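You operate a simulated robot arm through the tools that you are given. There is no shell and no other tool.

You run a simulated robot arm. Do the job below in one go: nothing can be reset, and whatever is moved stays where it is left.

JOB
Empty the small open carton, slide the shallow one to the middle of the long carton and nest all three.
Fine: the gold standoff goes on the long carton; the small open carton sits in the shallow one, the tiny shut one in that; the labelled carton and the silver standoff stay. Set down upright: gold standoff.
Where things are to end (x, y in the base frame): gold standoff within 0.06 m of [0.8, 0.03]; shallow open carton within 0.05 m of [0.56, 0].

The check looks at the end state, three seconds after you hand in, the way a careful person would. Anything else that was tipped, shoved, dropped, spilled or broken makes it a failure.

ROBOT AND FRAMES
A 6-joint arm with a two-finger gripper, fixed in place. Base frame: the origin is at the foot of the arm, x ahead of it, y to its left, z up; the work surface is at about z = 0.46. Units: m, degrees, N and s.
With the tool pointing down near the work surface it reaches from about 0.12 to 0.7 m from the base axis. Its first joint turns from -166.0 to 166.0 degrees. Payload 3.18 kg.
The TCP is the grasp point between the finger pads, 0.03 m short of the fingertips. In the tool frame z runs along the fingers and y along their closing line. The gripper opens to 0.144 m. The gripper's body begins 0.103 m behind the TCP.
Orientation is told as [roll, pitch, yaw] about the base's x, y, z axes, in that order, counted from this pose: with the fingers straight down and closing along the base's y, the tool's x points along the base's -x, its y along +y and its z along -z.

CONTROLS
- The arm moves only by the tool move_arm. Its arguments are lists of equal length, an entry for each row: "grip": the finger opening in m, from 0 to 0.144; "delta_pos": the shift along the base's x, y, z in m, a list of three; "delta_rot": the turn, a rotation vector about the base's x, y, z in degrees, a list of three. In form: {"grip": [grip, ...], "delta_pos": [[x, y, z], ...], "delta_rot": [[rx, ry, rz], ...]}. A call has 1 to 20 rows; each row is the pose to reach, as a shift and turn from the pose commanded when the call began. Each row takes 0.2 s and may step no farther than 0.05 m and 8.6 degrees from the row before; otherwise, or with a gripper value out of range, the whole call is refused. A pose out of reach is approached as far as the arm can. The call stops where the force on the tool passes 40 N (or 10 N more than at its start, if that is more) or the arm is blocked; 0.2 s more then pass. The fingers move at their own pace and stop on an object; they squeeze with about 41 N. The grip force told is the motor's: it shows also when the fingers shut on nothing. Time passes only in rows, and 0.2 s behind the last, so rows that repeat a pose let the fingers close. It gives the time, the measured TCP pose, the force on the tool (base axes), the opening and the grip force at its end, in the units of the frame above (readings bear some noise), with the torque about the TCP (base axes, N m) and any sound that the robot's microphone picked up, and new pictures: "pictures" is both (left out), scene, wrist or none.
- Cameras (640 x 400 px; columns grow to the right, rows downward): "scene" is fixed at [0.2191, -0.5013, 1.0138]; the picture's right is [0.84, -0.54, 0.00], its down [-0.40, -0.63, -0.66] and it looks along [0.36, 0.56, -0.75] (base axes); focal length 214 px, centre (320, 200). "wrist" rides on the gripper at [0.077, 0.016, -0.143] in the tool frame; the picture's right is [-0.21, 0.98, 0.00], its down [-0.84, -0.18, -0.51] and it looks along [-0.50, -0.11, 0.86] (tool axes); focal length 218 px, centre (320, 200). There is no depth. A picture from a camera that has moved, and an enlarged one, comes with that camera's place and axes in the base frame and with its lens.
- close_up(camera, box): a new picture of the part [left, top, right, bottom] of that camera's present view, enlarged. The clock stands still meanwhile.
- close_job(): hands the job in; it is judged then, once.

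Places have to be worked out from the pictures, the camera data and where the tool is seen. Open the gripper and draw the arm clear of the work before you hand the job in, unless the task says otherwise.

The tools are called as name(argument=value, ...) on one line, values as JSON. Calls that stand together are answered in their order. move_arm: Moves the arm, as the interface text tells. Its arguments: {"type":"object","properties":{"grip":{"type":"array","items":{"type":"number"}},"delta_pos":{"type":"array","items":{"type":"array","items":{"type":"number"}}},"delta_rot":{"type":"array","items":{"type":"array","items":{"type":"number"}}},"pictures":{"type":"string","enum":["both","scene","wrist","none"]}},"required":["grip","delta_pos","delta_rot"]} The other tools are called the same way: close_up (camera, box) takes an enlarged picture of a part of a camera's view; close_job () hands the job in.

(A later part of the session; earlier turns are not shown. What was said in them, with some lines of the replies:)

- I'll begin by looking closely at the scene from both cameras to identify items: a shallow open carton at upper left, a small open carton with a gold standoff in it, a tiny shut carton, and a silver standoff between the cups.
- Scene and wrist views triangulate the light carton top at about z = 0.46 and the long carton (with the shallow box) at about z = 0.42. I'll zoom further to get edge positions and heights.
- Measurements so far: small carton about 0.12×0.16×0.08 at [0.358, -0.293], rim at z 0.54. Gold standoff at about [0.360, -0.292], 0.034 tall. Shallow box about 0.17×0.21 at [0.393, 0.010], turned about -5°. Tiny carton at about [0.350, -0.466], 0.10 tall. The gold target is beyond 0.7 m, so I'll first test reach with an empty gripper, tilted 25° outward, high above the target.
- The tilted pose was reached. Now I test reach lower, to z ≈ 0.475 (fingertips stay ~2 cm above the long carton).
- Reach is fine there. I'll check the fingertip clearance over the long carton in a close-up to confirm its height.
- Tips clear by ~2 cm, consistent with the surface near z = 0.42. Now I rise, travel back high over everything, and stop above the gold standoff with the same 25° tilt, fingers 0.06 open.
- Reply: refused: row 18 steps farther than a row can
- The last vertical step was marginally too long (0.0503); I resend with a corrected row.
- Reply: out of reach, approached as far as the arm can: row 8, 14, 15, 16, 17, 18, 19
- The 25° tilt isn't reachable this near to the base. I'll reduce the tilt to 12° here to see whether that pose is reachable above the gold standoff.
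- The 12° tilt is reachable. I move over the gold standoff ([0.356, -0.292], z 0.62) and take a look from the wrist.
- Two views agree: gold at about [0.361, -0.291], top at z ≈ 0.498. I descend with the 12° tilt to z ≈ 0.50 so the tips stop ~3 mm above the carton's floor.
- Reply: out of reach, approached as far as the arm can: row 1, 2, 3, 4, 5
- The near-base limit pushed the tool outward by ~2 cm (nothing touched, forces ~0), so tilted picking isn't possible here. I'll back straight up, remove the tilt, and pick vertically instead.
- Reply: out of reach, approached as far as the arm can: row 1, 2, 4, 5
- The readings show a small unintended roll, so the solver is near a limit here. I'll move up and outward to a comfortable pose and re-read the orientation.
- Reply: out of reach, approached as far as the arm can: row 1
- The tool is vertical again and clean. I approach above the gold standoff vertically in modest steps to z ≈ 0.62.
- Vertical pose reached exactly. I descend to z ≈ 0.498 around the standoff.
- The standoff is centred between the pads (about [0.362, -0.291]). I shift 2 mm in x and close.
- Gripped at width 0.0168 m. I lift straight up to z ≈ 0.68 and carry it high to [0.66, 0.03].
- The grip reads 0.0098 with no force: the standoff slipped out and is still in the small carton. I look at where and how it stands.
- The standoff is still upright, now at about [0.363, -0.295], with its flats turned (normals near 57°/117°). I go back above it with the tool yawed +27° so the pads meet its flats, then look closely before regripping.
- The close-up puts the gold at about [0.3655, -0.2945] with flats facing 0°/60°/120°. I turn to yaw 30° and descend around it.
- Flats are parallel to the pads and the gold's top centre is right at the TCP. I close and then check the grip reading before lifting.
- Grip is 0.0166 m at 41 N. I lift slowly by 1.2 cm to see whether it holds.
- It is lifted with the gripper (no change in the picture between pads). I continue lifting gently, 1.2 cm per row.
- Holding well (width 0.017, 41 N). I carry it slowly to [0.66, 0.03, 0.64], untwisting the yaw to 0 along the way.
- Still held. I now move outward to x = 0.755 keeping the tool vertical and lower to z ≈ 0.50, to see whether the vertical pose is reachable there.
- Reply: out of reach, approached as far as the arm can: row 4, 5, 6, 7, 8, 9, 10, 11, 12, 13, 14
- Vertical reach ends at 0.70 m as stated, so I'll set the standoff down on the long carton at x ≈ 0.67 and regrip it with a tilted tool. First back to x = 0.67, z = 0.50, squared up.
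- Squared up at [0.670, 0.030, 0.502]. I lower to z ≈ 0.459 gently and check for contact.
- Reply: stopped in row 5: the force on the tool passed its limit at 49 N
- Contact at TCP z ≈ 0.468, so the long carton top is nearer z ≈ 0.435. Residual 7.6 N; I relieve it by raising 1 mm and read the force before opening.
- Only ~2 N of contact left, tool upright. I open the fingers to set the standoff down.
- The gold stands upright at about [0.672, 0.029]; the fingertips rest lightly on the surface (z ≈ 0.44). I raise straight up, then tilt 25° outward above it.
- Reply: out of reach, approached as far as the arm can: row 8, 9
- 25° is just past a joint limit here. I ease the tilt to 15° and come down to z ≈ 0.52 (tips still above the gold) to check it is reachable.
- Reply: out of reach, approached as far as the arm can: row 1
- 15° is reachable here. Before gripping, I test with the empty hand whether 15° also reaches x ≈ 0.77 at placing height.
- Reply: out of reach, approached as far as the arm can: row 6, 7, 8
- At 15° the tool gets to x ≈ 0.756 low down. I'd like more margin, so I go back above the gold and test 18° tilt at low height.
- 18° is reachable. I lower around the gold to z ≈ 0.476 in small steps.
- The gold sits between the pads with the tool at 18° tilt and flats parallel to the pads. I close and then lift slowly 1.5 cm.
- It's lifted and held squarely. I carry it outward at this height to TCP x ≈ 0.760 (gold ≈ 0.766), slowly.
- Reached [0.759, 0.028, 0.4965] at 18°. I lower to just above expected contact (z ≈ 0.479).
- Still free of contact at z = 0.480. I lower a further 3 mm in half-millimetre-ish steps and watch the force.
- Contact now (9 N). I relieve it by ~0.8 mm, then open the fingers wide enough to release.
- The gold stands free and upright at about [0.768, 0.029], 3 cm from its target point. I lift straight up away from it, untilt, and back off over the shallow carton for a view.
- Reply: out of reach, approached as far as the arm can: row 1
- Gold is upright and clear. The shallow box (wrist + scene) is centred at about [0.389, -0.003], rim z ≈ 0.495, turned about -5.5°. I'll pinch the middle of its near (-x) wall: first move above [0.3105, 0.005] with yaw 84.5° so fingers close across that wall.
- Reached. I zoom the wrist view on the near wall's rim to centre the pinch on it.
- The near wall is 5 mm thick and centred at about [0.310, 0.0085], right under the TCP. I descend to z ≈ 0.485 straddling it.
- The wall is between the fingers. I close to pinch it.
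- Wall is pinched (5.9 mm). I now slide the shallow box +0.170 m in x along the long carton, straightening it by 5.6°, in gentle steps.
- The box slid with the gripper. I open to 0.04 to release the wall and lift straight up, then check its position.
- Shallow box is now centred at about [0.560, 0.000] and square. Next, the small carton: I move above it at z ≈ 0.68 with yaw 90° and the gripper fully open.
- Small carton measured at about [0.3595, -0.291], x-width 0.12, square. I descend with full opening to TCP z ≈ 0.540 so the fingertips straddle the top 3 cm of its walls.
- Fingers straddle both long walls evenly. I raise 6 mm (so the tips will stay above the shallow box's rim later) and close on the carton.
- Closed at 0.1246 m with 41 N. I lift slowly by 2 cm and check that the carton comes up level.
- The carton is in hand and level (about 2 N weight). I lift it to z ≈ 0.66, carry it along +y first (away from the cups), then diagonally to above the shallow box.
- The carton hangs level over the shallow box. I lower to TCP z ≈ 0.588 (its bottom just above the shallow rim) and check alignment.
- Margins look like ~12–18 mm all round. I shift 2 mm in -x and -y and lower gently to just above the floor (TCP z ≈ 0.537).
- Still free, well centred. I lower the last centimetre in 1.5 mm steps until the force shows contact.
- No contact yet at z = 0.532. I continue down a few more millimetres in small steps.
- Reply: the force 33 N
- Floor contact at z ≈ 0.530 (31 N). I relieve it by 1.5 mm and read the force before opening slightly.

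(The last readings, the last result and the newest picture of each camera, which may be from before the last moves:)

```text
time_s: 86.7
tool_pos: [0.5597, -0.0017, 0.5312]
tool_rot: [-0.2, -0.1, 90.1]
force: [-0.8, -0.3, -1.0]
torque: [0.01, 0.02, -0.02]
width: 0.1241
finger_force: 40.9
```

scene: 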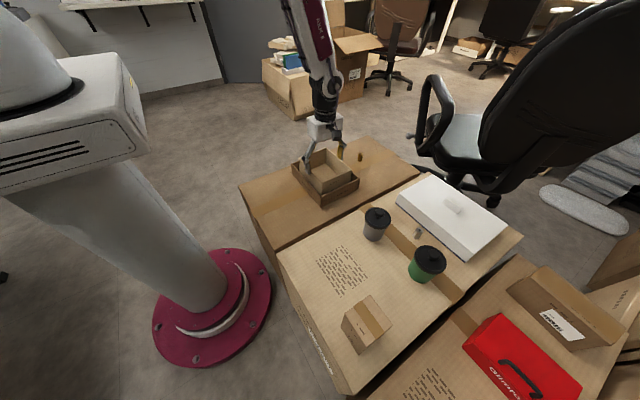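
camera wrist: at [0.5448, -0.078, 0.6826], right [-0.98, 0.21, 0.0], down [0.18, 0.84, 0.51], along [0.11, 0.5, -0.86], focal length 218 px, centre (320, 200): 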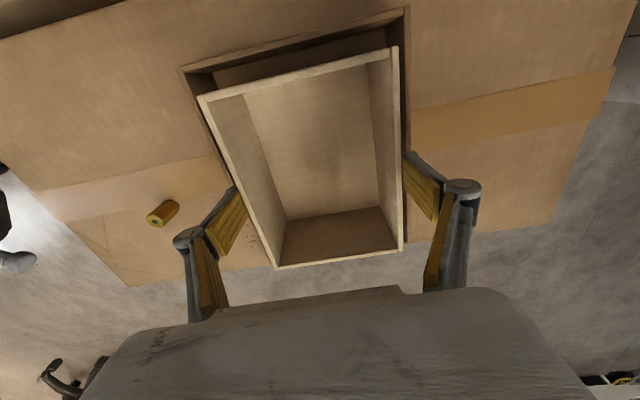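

Force is near zero, so it's resting/just at the floor. I open to 0.132 (fingers stay inside the shallow's rim line) and lift straight up.

move_arm(grip=[0.132, 0.132, 0.132, 0.132, 0.132, 0.132, 0.132, 0.132, 0.132], delta_pos=[[0, 0, 0], [0, 0, 0], [0, 0, 0.008], [0, 0, 0.02], [0, 0, 0.04], [0, 0, 0.07], [0, 0, 0.105], [0, 0, 0.14], [0, 0, 0.14]], delta_rot=[[0, 0, 0], [0, 0, 0], [0, 0, 0], [0, 0, 0], [0, 0, 0], [0, 0, 0], [0, 0, 0], [0, 0, 0], [0, 0, 0]])

close_up(camera="scene", box=[280, 120, 376, 210])

close_up(camera="wrist", box=[160, 20, 460, 260])

close_up(camera="scene", box=[326, 280, 406, 360])

```text
time_s: 88.7
tool_pos: [0.5595, -0.0003, 0.6709]
tool_rot: [0.0, -0.1, 90.1]
force: [0.1, -1.1, 0.0]
torque: [0.0, 0.01, 0.01]
width: 0.1318
finger_force: 0.1
camera wrist: at [0.5443, -0.0778, 0.8145], right [-0.98, 0.21, 0.0], down [0.18, 0.84, 0.51], along [0.11, 0.5, -0.86], focal length 218 px, centre (320, 200)
```

scene: 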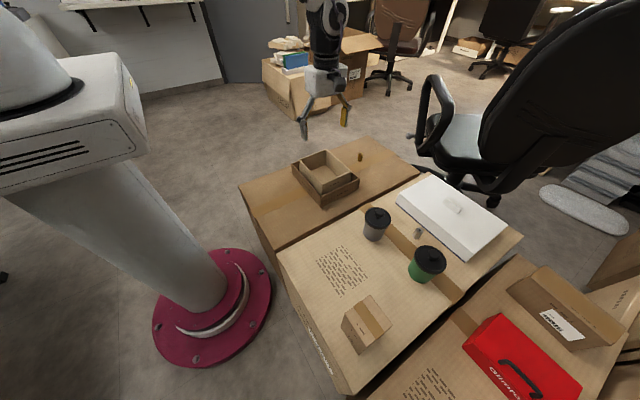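
wrist: 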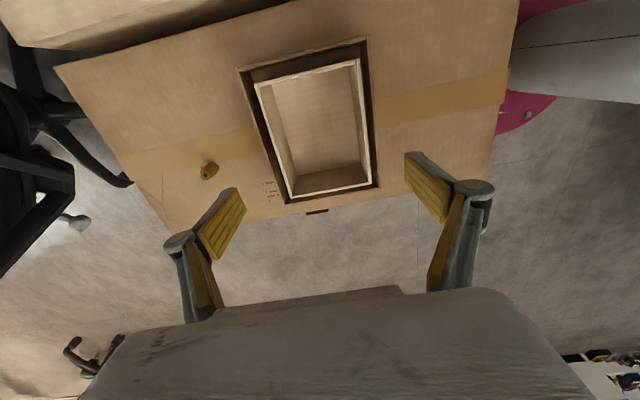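

```text
4.44 times, centred on (328, 165) of scene
camera zoom: at [0.2191, -0.5013, 1.0138], right [0.84, -0.54, 0.0], down [-0.4, -0.63, -0.66], along [0.36, 0.56, -0.75], focal length 953 px, centre (284, 356)
```

zoom: 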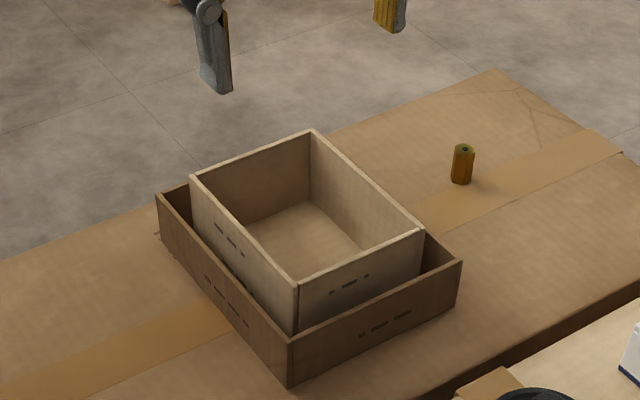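

```text
1.67 times, centred on (310, 140) of wrist
camera zoom: at [0.5443, -0.0778, 0.8145], right [-0.98, 0.21, 0.0], down [0.18, 0.84, 0.51], along [0.11, 0.5, -0.86], focal length 364 px, centre (337, 300)
```

zoom: 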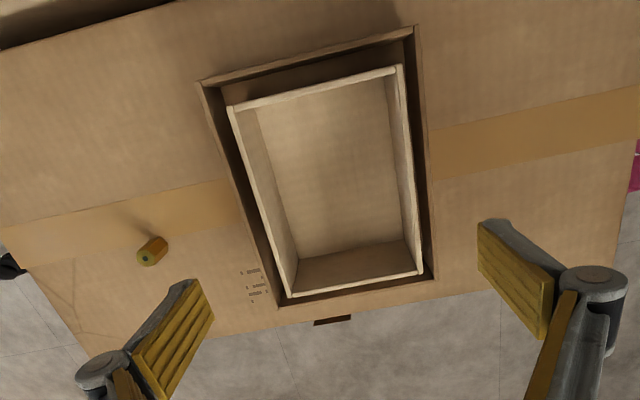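

```text
5.00 times, centred on (366, 320) of scene
camera zoom: at [0.2191, -0.5013, 1.0138], right [0.84, -0.54, 0.0], down [-0.4, -0.63, -0.66], along [0.36, 0.56, -0.75], focal length 1072 px, centre (90, -400)
```

zoom: 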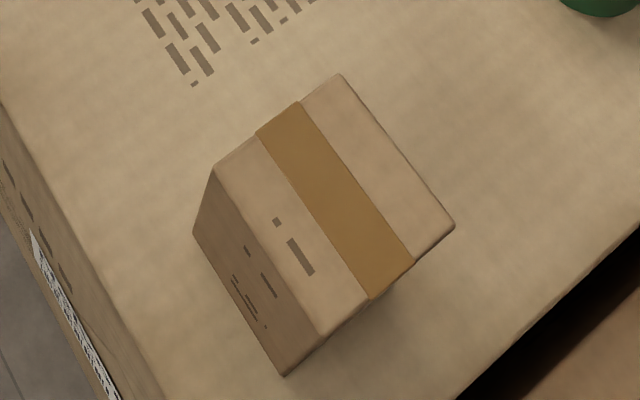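

The small carton is nested in the shallow box; nothing else moved. Next the tiny shut carton at about [0.350, -0.467], ~0.064 square, top at z ≈ 0.565: I fly above it at z ≈ 0.71 with the gripper 0.11 open.

move_arm(grip=[0.13, 0.12, 0.11, 0.11, 0.11, 0.11, 0.11, 0.11, 0.11, 0.11, 0.11, 0.11, 0.11], delta_pos=[[-0.0175, -0.0388, 0.015], [-0.035, -0.0777, 0.03], [-0.0525, -0.1165, 0.04], [-0.07, -0.1553, 0.04], [-0.0875, -0.1942, 0.04], [-0.105, -0.233, 0.04], [-0.1225, -0.2718, 0.04], [-0.14, -0.3107, 0.04], [-0.1575, -0.3495, 0.04], [-0.175, -0.3883, 0.04], [-0.1925, -0.4272, 0.04], [-0.21, -0.466, 0.04], [-0.21, -0.466, 0.04]], delta_rot=[[0, 0, 0], [0, 0, 0], [0, 0, 0], [0, 0, 0], [0, 0, 0], [0, 0, 0], [0, 0, 0], [0, 0, 0], [0, 0, 0], [0, 0, 0], [0, 0, 0], [0, 0, 0], [0, 0, 0]])

close_up(camera="wrist", box=[220, 40, 420, 190])

```text
time_s: 91.5
tool_pos: [0.35, -0.4666, 0.7102]
tool_rot: [0.0, -0.1, 90.1]
force: [-0.9, -0.1, 0.5]
torque: [0.03, 0.02, 0.04]
width: 0.1101
finger_force: 0.0
camera wrist: at [0.3343, -0.5437, 0.8551], right [-0.98, 0.21, 0.0], down [0.18, 0.84, 0.51], along [0.11, 0.5, -0.86], focal length 218 px, centre (320, 200)
```

scene: 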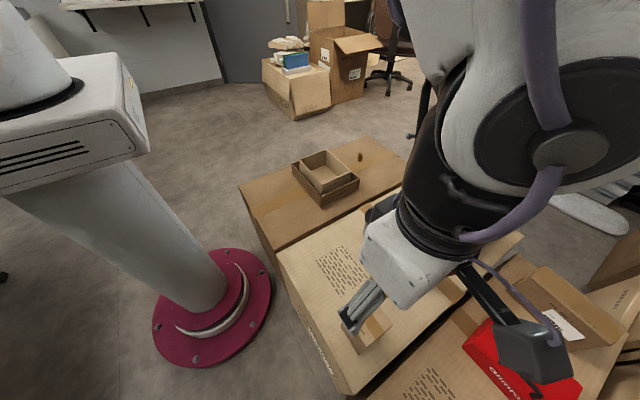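
wrist: 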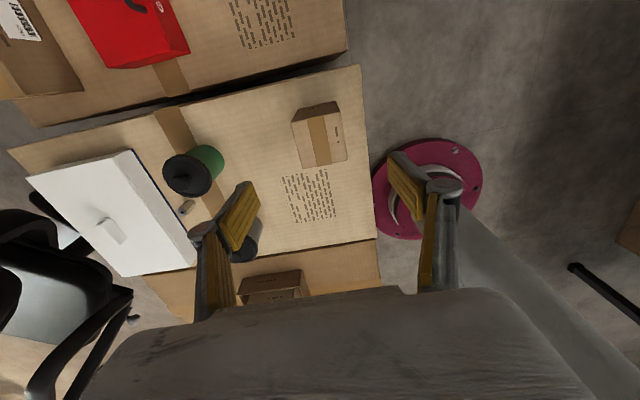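

```text
2.67 times, centred on (320, 115) of wrist
camera zoom: at [0.3343, -0.5437, 0.8551], right [-0.98, 0.21, 0.0], down [0.18, 0.84, 0.51], along [0.11, 0.5, -0.86], focal length 582 px, centre (320, 427)
```

zoom: 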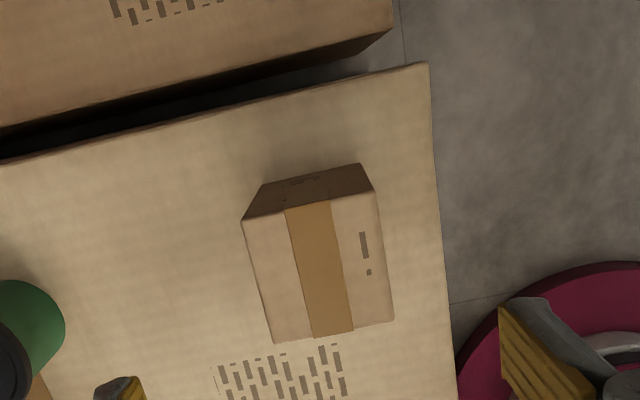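

Tiny carton confirmed at about [0.350, -0.464], square with the axes, top z ≈ 0.565. I descend to TCP z ≈ 0.545 with fingers on its ±x sides.

move_arm(grip=[0.11, 0.11, 0.11, 0.11, 0.11, 0.11], delta_pos=[[0, 0.002, -0.04], [0, 0.002, -0.08], [0, 0.002, -0.115], [0, 0.002, -0.145], [0, 0.002, -0.165], [0, 0.002, -0.165]], delta_rot=[[0, 0, 0], [0, 0, 0], [0, 0, 0], [0, 0, 0], [0, 0, 0], [0, 0, 0]])

close_up(camera="wrist", box=[160, 80, 480, 280])

close_up(camera="scene", box=[310, 260, 430, 360])

```text
time_s: 92.9
tool_pos: [0.3505, -0.4652, 0.5449]
tool_rot: [-0.1, 0.0, 90.1]
force: [0.2, -0.8, 0.4]
torque: [0.0, 0.02, -0.01]
width: 0.1103
finger_force: 0.1
camera wrist: at [0.3355, -0.5421, 0.69], right [-0.98, 0.21, 0.0], down [0.18, 0.84, 0.51], along [0.11, 0.5, -0.86], focal length 218 px, centre (320, 200)
```

scene: 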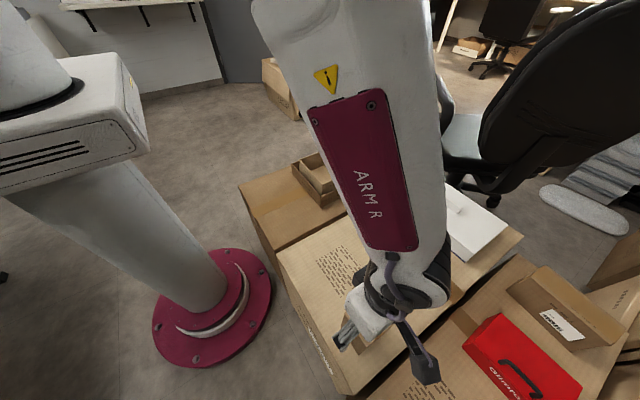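
wrist: 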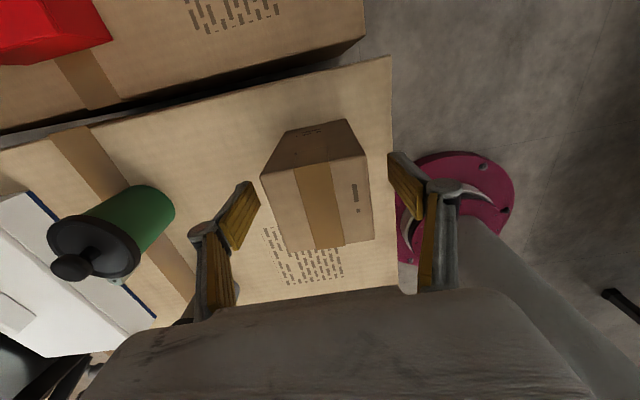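

```text
2.00 times, centred on (320, 180) of wrist
camera zoom: at [0.3355, -0.5421, 0.69], right [-0.98, 0.21, 0.0], down [0.18, 0.84, 0.51], along [0.11, 0.5, -0.86], focal length 436 px, centre (320, 240)
```

zoom: 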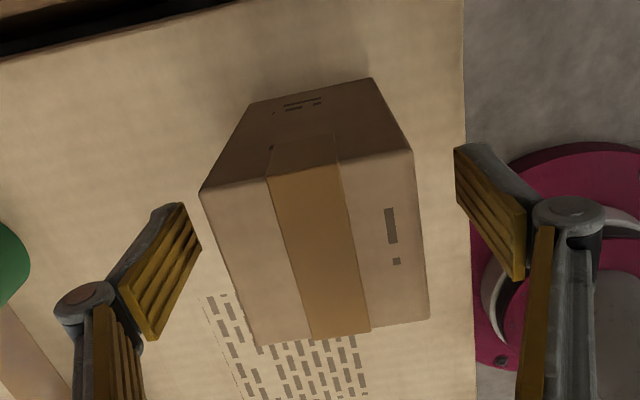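

```text
4.00 times, centred on (370, 310) of scene
camera zoom: at [0.2191, -0.5013, 1.0138], right [0.84, -0.54, 0.0], down [-0.4, -0.63, -0.66], along [0.36, 0.56, -0.75], focal length 858 px, centre (120, -240)
```

zoom: 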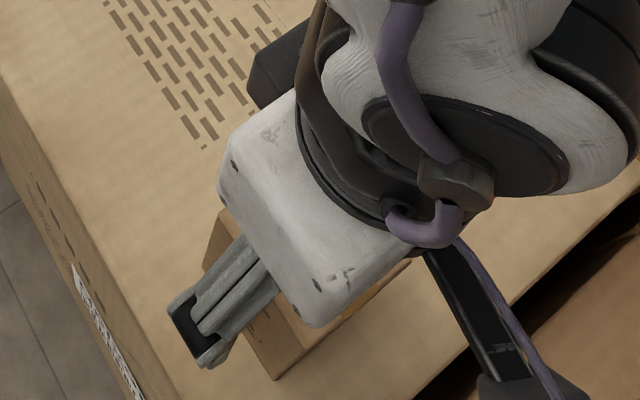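

Well centred. I close on the tiny carton and lift 2 cm gently to check.

move_arm(grip=[0.095, 0.08, 0.068, 0.05, 0.05, 0.05, 0.05, 0.05, 0.05, 0.05, 0.05, 0.05], delta_pos=[[0, 0, 0], [0, 0, 0], [0, 0, 0], [0, 0, 0], [0, 0, 0], [0, 0, 0], [0, 0, 0.002], [0, 0, 0.005], [0, 0, 0.009], [0, 0, 0.014], [0, 0, 0.02], [0, 0, 0.02]], delta_rot=[[0, 0, 0], [0, 0, 0], [0, 0, 0], [0, 0, 0], [0, 0, 0], [0, 0, 0], [0, 0, 0], [0, 0, 0], [0, 0, 0], [0, 0, 0], [0, 0, 0], [0, 0, 0]])

close_up(camera="wrist", box=[160, 80, 480, 280])

```text
time_s: 95.5
tool_pos: [0.3493, -0.4663, 0.5656]
tool_rot: [-0.1, -0.1, 90.0]
force: [-1.2, 0.4, -2.6]
torque: [0.0, -0.05, 0.02]
width: 0.0641
finger_force: 41.0
camera wrist: at [0.3347, -0.5419, 0.71], right [-0.98, 0.21, 0.0], down [0.18, 0.84, 0.51], along [0.11, 0.5, -0.86], focal length 218 px, centre (320, 200)
```

scene: 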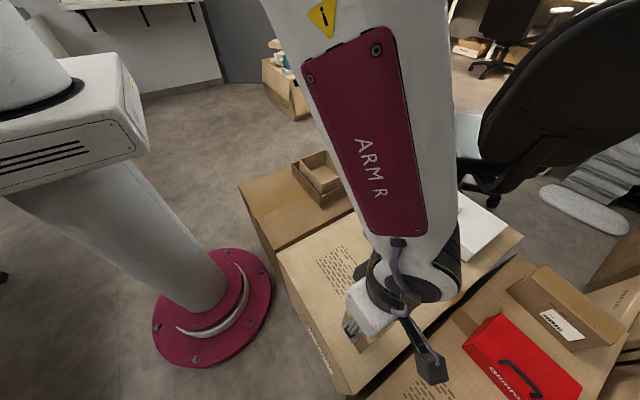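
wrist: 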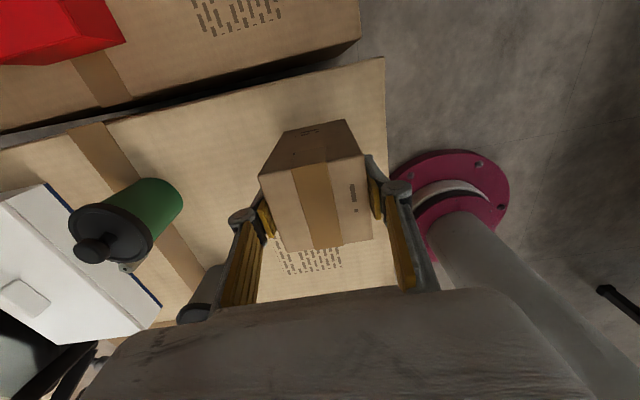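

```text
2.00 times, centred on (320, 180) of wrist
camera zoom: at [0.3347, -0.5419, 0.71], right [-0.98, 0.21, 0.0], down [0.18, 0.84, 0.51], along [0.11, 0.5, -0.86], focal length 436 px, centre (320, 240)
```

zoom: 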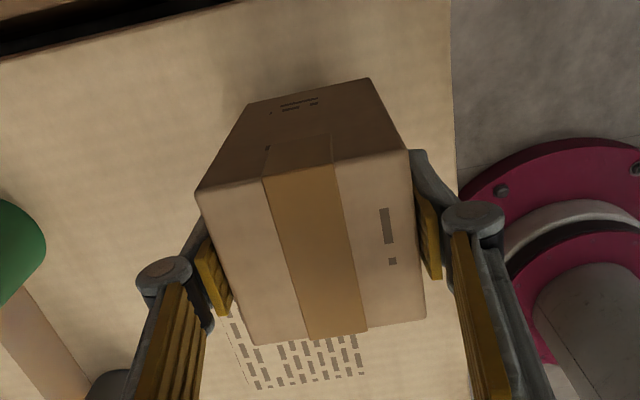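

Held at 0.0641 m, about 2.6 N. I lift to z ≈ 0.705 and carry it along +y, clear of the cups.

move_arm(grip=[0.05, 0.05, 0.05, 0.05, 0.05, 0.05, 0.05, 0.05, 0.05, 0.05, 0.05, 0.05, 0.05, 0.05, 0.05, 0.05], delta_pos=[[0, 0, 0.008], [0, 0, 0.024], [0, 0, 0.045], [0, 0, 0.07], [0, 0, 0.095], [0, 0.005, 0.118], [0, 0.02, 0.135], [0, 0.045, 0.14], [0, 0.075, 0.14], [0, 0.108, 0.14], [0, 0.141, 0.14], [0, 0.174, 0.14], [0, 0.207, 0.14], [0, 0.24, 0.14], [0, 0.27, 0.14], [0, 0.29, 0.14]], delta_rot=[[0, 0, 0], [0, 0, 0], [0, 0, 0], [0, 0, 0], [0, 0, 0], [0, 0, 0], [0, 0, 0], [0, 0, 0], [0, 0, 0], [0, 0, 0], [0, 0, 0], [0, 0, 0], [0, 0, 0], [0, 0, 0], [0, 0, 0], [0, 0, 0]], pictures="none")

```text
time_s: 98.9
tool_pos: [0.3488, -0.1756, 0.7062]
tool_rot: [-0.1, -0.1, 90.1]
force: [0.5, 0.9, -2.7]
torque: [0.0, -0.01, 0.01]
width: 0.0639
finger_force: 40.9
```

Still held. Now diagonally to above the nested boxes and down to z ≈ 0.63 (carton bottom just above the small carton's rim).

move_arm(grip=[0.05, 0.05, 0.05, 0.05, 0.05, 0.05, 0.05, 0.05, 0.05, 0.05, 0.05, 0.05, 0.05, 0.05, 0.05, 0.05, 0.05], delta_pos=[[0.008, 0.007, 0], [0.025, 0.021, 0], [0.048, 0.039, 0], [0.071, 0.058, 0], [0.094, 0.077, 0], [0.117, 0.096, 0], [0.14, 0.115, 0], [0.163, 0.134, 0], [0.185, 0.152, 0], [0.202, 0.166, 0], [0.2105, 0.1725, 0], [0.2105, 0.1725, -0.01], [0.2105, 0.1725, -0.028], [0.2105, 0.1725, -0.046], [0.2105, 0.1725, -0.064], [0.2105, 0.1725, -0.076], [0.2105, 0.1725, -0.076]], delta_rot=[[0, 0, 0], [0, 0, 0], [0, 0, 0], [0, 0, 0], [0, 0, 0], [0, 0, 0], [0, 0, 0], [0, 0, 0], [0, 0, 0], [0, 0, 0], [0, 0, 0], [0, 0, 0], [0, 0, 0], [0, 0, 0], [0, 0, 0], [0, 0, 0], [0, 0, 0]])

close_up(camera="scene", box=[280, 110, 392, 210])

close_up(camera="wrist", box=[180, 30, 460, 230])

```text
time_s: 102.5
tool_pos: [0.5609, -0.0029, 0.6293]
tool_rot: [-0.1, -0.2, 90.1]
force: [-0.5, 0.2, -3.4]
torque: [-0.01, -0.02, 0.0]
width: 0.0641
finger_force: 40.8
camera wrist: at [0.5451, -0.0796, 0.7733], right [-0.98, 0.21, 0.0], down [0.18, 0.84, 0.51], along [0.11, 0.5, -0.86], focal length 218 px, centre (320, 200)
```

scene: 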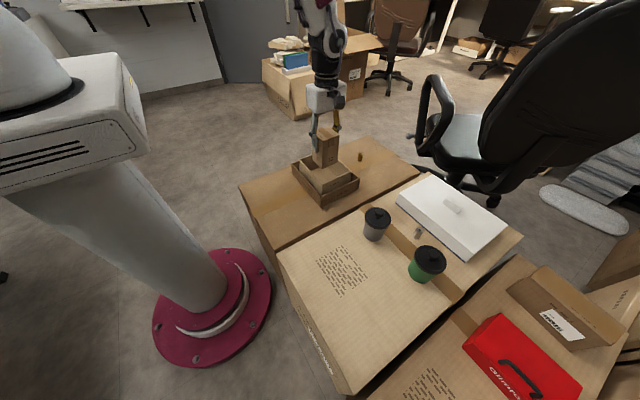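
wrist: 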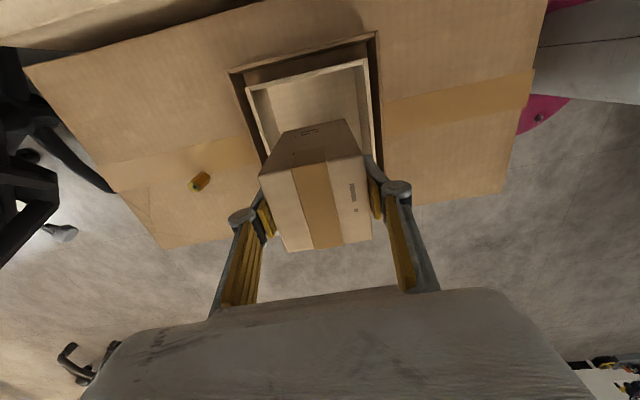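

```text
4.00 times, centred on (336, 160) of scene
camera zoom: at [0.2191, -0.5013, 1.0138], right [0.84, -0.54, 0.0], down [-0.4, -0.63, -0.66], along [0.36, 0.56, -0.75], focal length 858 px, centre (256, 360)
```

zoom: 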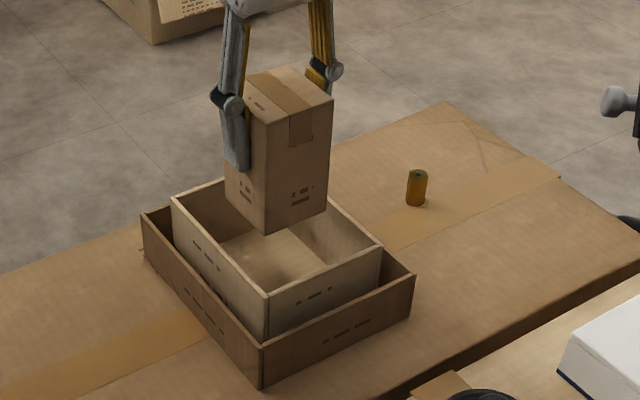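

```text
2.00 times, centred on (320, 130) of wrist
camera zoom: at [0.5451, -0.0796, 0.7733], right [-0.98, 0.21, 0.0], down [0.18, 0.84, 0.51], along [0.11, 0.5, -0.86], focal length 436 px, centre (320, 340)
```

zoom: 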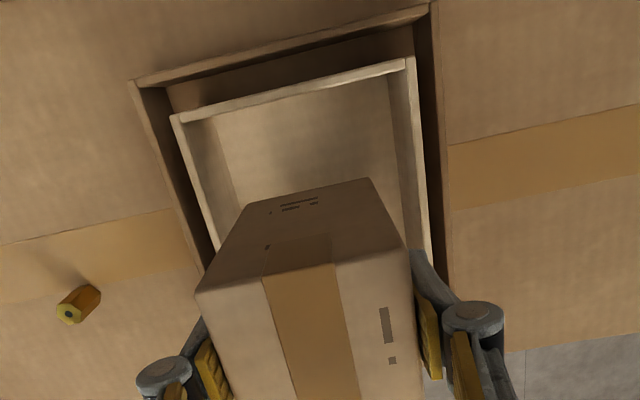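

Tiny carton is centred over the small one with ≥2 cm margins. I lower into it to z ≈ 0.545.

move_arm(grip=[0.05, 0.05, 0.05, 0.05, 0.05, 0.05, 0.05, 0.05], delta_pos=[[0, 0, -0.006], [0, 0, -0.02], [0, 0, -0.035], [0, 0, -0.05], [0, 0, -0.065], [0, 0, -0.076], [0, 0, -0.084], [0, 0, -0.084]], delta_rot=[[0, 0, 0], [0, 0, 0], [0, 0, 0], [0, 0, 0], [0, 0, 0], [0, 0, 0], [0, 0, 0], [0, 0, 0]], pictures="none")

close_up(camera="scene", box=[280, 110, 392, 210])

close_up(camera="wrist", box=[180, 30, 460, 230])

```text
time_s: 104.3
tool_pos: [0.5612, -0.0028, 0.5453]
tool_rot: [0.0, -0.2, 90.1]
force: [-0.2, -0.2, -1.3]
torque: [0.03, -0.01, 0.01]
width: 0.064
finger_force: 40.6
```

```text
4.00 times, centred on (336, 160) of scene
camera zoom: at [0.2191, -0.5013, 1.0138], right [0.84, -0.54, 0.0], down [-0.4, -0.63, -0.66], along [0.36, 0.56, -0.75], focal length 858 px, centre (256, 360)
```

zoom: 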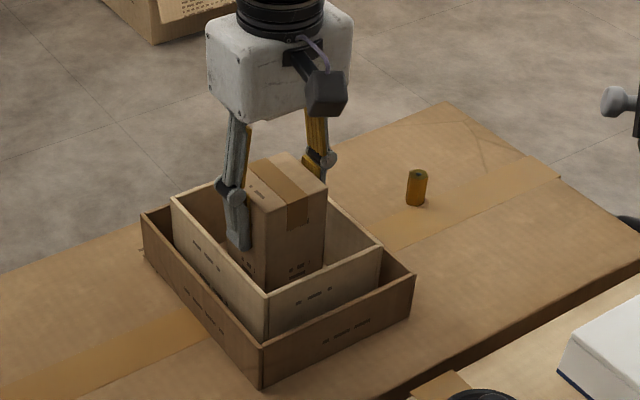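

```text
2.00 times, centred on (320, 130) of wrist
camera zoom: at [0.5456, -0.0799, 0.6896], right [-0.98, 0.21, 0.0], down [0.18, 0.84, 0.51], along [0.11, 0.5, -0.86], focal length 436 px, centre (320, 340)
```

zoom: 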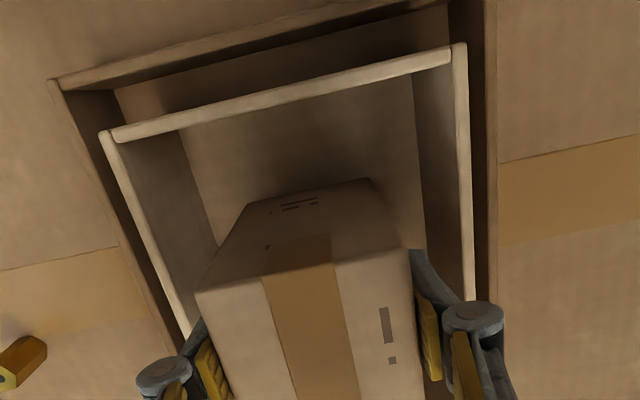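

The carton is inside the small one, clear of the walls. I lower the rest in 1.5 mm steps toward floor contact (expected near z ≈ 0.535).

move_arm(grip=[0.05, 0.05, 0.05, 0.05, 0.05, 0.05], delta_pos=[[0, 0, -0.002], [0, 0, -0.004], [0, 0, -0.0055], [0, 0, -0.007], [0, 0, -0.0085], [0, 0, -0.0085]], delta_rot=[[0, 0, 0], [0, 0, 0], [0, 0, 0], [0, 0, 0], [0, 0, 0], [0, 0, 0]], pictures="none")

```text
time_s: 105.7
tool_pos: [0.5612, -0.0025, 0.5374]
tool_rot: [0.0, -0.1, 90.1]
force: [0.7, -0.7, -2.0]
torque: [0.0, -0.01, 0.0]
width: 0.0641
finger_force: 41.1
```

No contact yet (still carrying ~2 N). I continue down 4 mm more in 1 mm steps.

move_arm(grip=[0.05, 0.05, 0.05, 0.05, 0.05], delta_pos=[[0, 0, -0.001], [0, 0, -0.002], [0, 0, -0.003], [0, 0, -0.004], [0, 0, -0.004]], delta_rot=[[0, 0, 0], [0, 0, 0], [0, 0, 0], [0, 0, 0], [0, 0, 0]], pictures="none")

```text
time_s: 106.7
tool_pos: [0.5617, -0.0021, 0.5363]
tool_rot: [0.0, 0.0, 90.0]
force: [-6.7, 0.2, 13.7]
torque: [0.14, -0.02, 0.03]
width: 0.0643
finger_force: 41.2
stopped in row 4: the force on the tool passed its limit at 42 N (the readings are from after the stop); the commanded pose is now the measured one
```

Floor contact. I relieve about 1 mm and check the residual force.

move_arm(grip=[0.05, 0.05, 0.05], delta_pos=[[0, 0, 0.0008], [0, 0, 0.0012], [0, 0, 0.0012]], delta_rot=[[0, 0, 0], [0, 0, 0], [0, 0, 0]], pictures="none")

```text
time_s: 107.5
tool_pos: [0.5611, -0.0034, 0.5356]
tool_rot: [0.0, 0.0, 90.2]
force: [-0.6, 0.3, -1.8]
torque: [0.0, 0.02, 0.01]
width: 0.0641
finger_force: 40.8
```

Residual is just about the carton's weight, so it hovers within ~1 mm. I lower 1 mm, then open to 0.078 and lift straight out.

move_arm(grip=[0.05, 0.05, 0.078, 0.078, 0.078, 0.078, 0.078, 0.078, 0.078, 0.078, 0.078], delta_pos=[[0, 0, -0.001], [0, 0, -0.001], [0, 0, -0.001], [0, 0, -0.001], [0, 0, 0.008], [0, 0, 0.025], [0, 0, 0.05], [0, 0, 0.085], [0, 0, 0.125], [0, 0, 0.165], [0, 0, 0.165]], delta_rot=[[0, 0, 0], [0, 0, 0], [0, 0, 0], [0, 0, 0], [0, 0, 0], [0, 0, 0], [0, 0, 0], [0, 0, 0], [0, 0, 0], [0, 0, 0], [0, 0, 0]])

close_up(camera="scene", box=[280, 110, 392, 210])

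close_up(camera="wrist", box=[160, 20, 460, 240])

```text
time_s: 109.9
tool_pos: [0.5613, -0.002, 0.7013]
tool_rot: [0.0, -0.1, 90.1]
force: [-0.3, -0.3, 0.1]
torque: [0.0, 0.0, 0.02]
width: 0.078
finger_force: 0.0
camera wrist: at [0.5458, -0.0788, 0.8459], right [-0.98, 0.21, 0.0], down [0.18, 0.84, 0.51], along [0.11, 0.5, -0.86], focal length 218 px, centre (320, 200)
```

scene: 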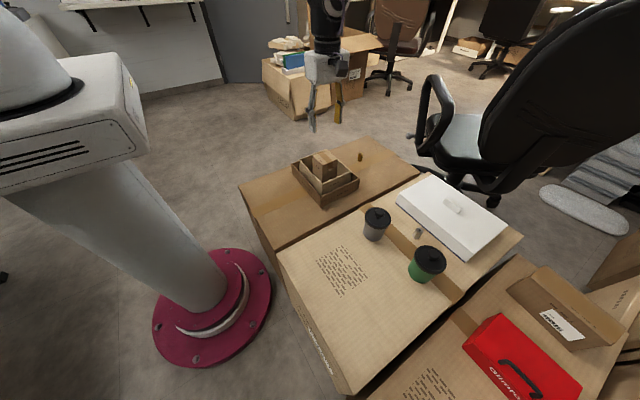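
wrist: 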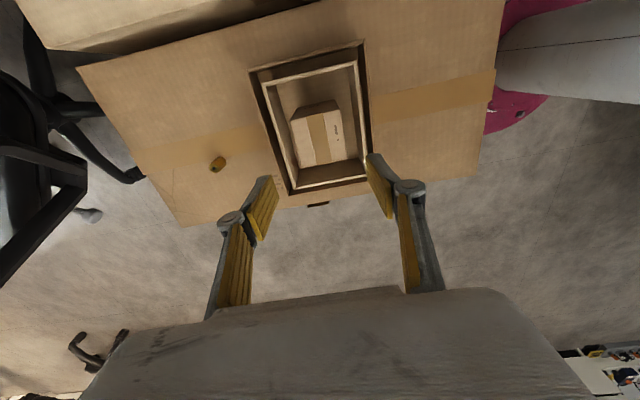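

```text
4.00 times, centred on (336, 160) of scene
camera zoom: at [0.2191, -0.5013, 1.0138], right [0.84, -0.54, 0.0], down [-0.4, -0.63, -0.66], along [0.36, 0.56, -0.75], focal length 858 px, centre (256, 360)
```

zoom: 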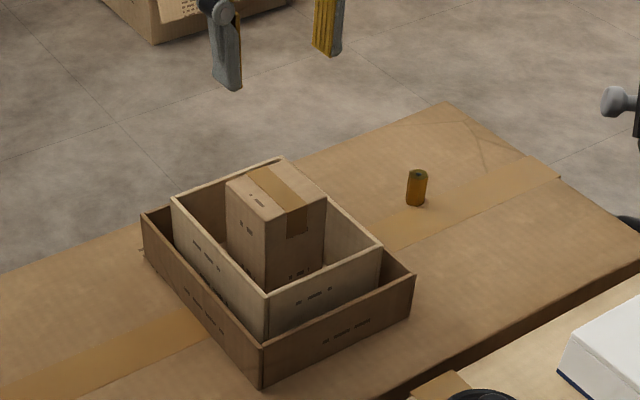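

```text
1.82 times, centred on (310, 130) of wrist
camera zoom: at [0.5458, -0.0788, 0.8459], right [-0.98, 0.21, 0.0], down [0.18, 0.84, 0.51], along [0.11, 0.5, -0.86], focal length 397 px, centre (338, 327)
```

zoom: 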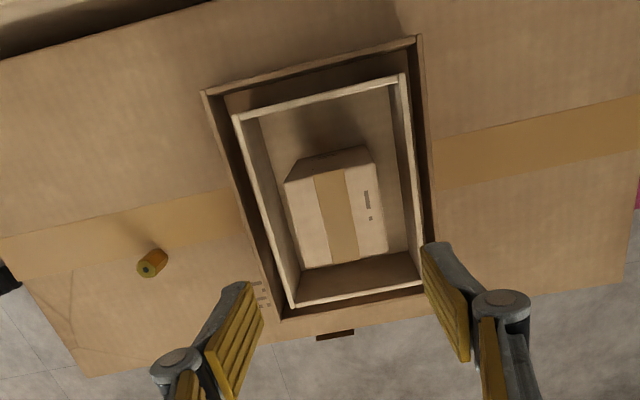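

All three cartons are nested and upright; the gold stands at about [0.768, 0.030]. I open the gripper and draw the arm up and back, clear of the work.

move_arm(grip=[0.09, 0.11, 0.13, 0.144, 0.144, 0.144, 0.144, 0.144], delta_pos=[[0, 0, 0.03], [0, 0, 0.07], [-0.02, -0.01, 0.11], [-0.04, -0.03, 0.145], [-0.06, -0.055, 0.165], [-0.085, -0.08, 0.175], [-0.1, -0.1, 0.18], [-0.1, -0.1, 0.18]], delta_rot=[[0, 0, 0], [0, 0, 0], [0, 0, 0], [0, 0, 0], [0, 0, 0], [0, 0, 0], [0, 0, 0], [0, 0, 0]])

close_up(camera="scene", box=[280, 130, 460, 290])

close_up(camera="scene", box=[440, 250, 640, 385])

```text
time_s: 111.7
tool_pos: [0.4611, -0.104, 0.8812]
tool_rot: [0.0, 0.0, 90.2]
force: [-0.1, 1.0, 0.2]
torque: [-0.03, 0.02, 0.0]
width: 0.1439
finger_force: 0.3
camera wrist: at [0.4453, -0.18, 1.0252], right [-0.98, 0.21, 0.0], down [0.18, 0.84, 0.51], along [0.11, 0.5, -0.86], focal length 218 px, centre (320, 200)
```

scene: 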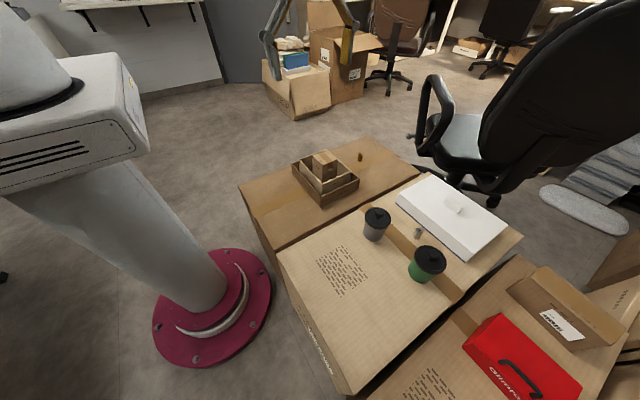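
wrist: 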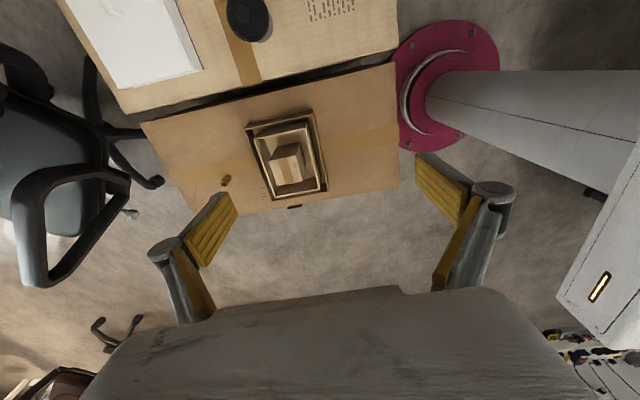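

```text
2.50 times, centred on (370, 210) of scene
camera zoom: at [0.2191, -0.5013, 1.0138], right [0.84, -0.54, 0.0], down [-0.4, -0.63, -0.66], along [0.36, 0.56, -0.75], focal length 536 px, centre (195, 175)
```

zoom: 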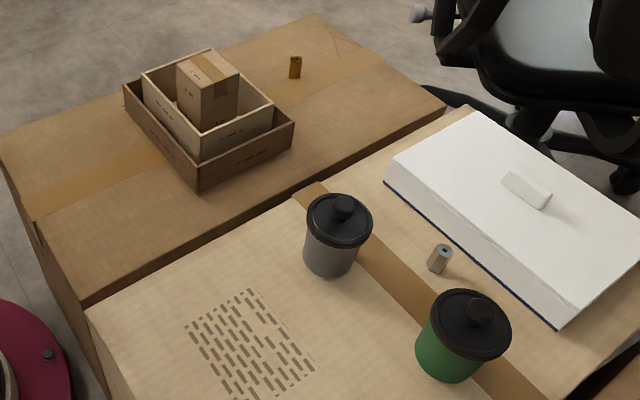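

```text
2.96 times, centred on (540, 318) of scene
camera zoom: at [0.2191, -0.5013, 1.0138], right [0.84, -0.54, 0.0], down [-0.4, -0.63, -0.66], along [0.36, 0.56, -0.75], focal length 636 px, centre (-332, -148)
```

zoom: 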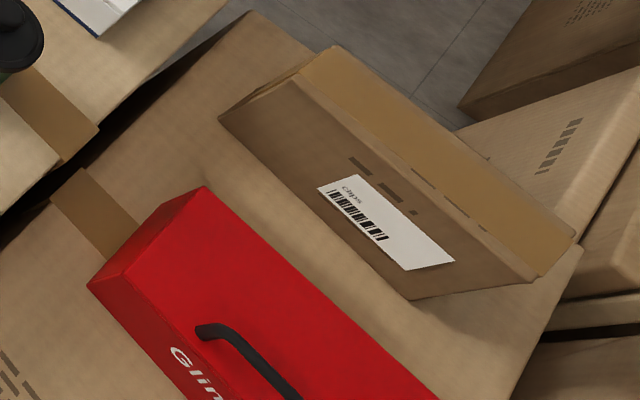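

The pictures show all three cartons nested at about [0.56, 0]. The gold standoff is upright at about [0.768, 0.03], and the silver standoff, labelled carton and everything else look untouched. The arm is clear with the gripper open, so I hand in the job.

close_job()

```text
The job is handed in.
```

I handed the job in with all three cartons nested on the long carton and the gold standoff standing upright beside them. I don't have the result of the check; the positions below are my own estimates from the camera pictures and arm readings.

| Item | Where it ended | Target |
|---|---|---|
| Gold standoff | about [0.768, 0.030], upright on the long carton | within 0.06 m of [0.8, 0.03] |
| Shallow open carton | about [0.56, 0.00], squared up with the long carton | within 0.05 m of [0.56, 0] |
| Small open carton | empty, sitting inside the shallow one | in the shallow one |
| Tiny shut carton | upright inside the small one | in the small one |

- **Gold standoff:** It slipped out of the gripper on the first lift and stayed upright in the small carton, so I picked it up again more slowly. The arm could not reach the target spot with the gripper straight down. I set the standoff down once partway along the long carton and picked it up again with the gripper tilted.
- **Everything else:** In the last pictures the silver standoff, the labelled carton and the other items looked unmoved from the start. The arm is clear of the work with the gripper open.
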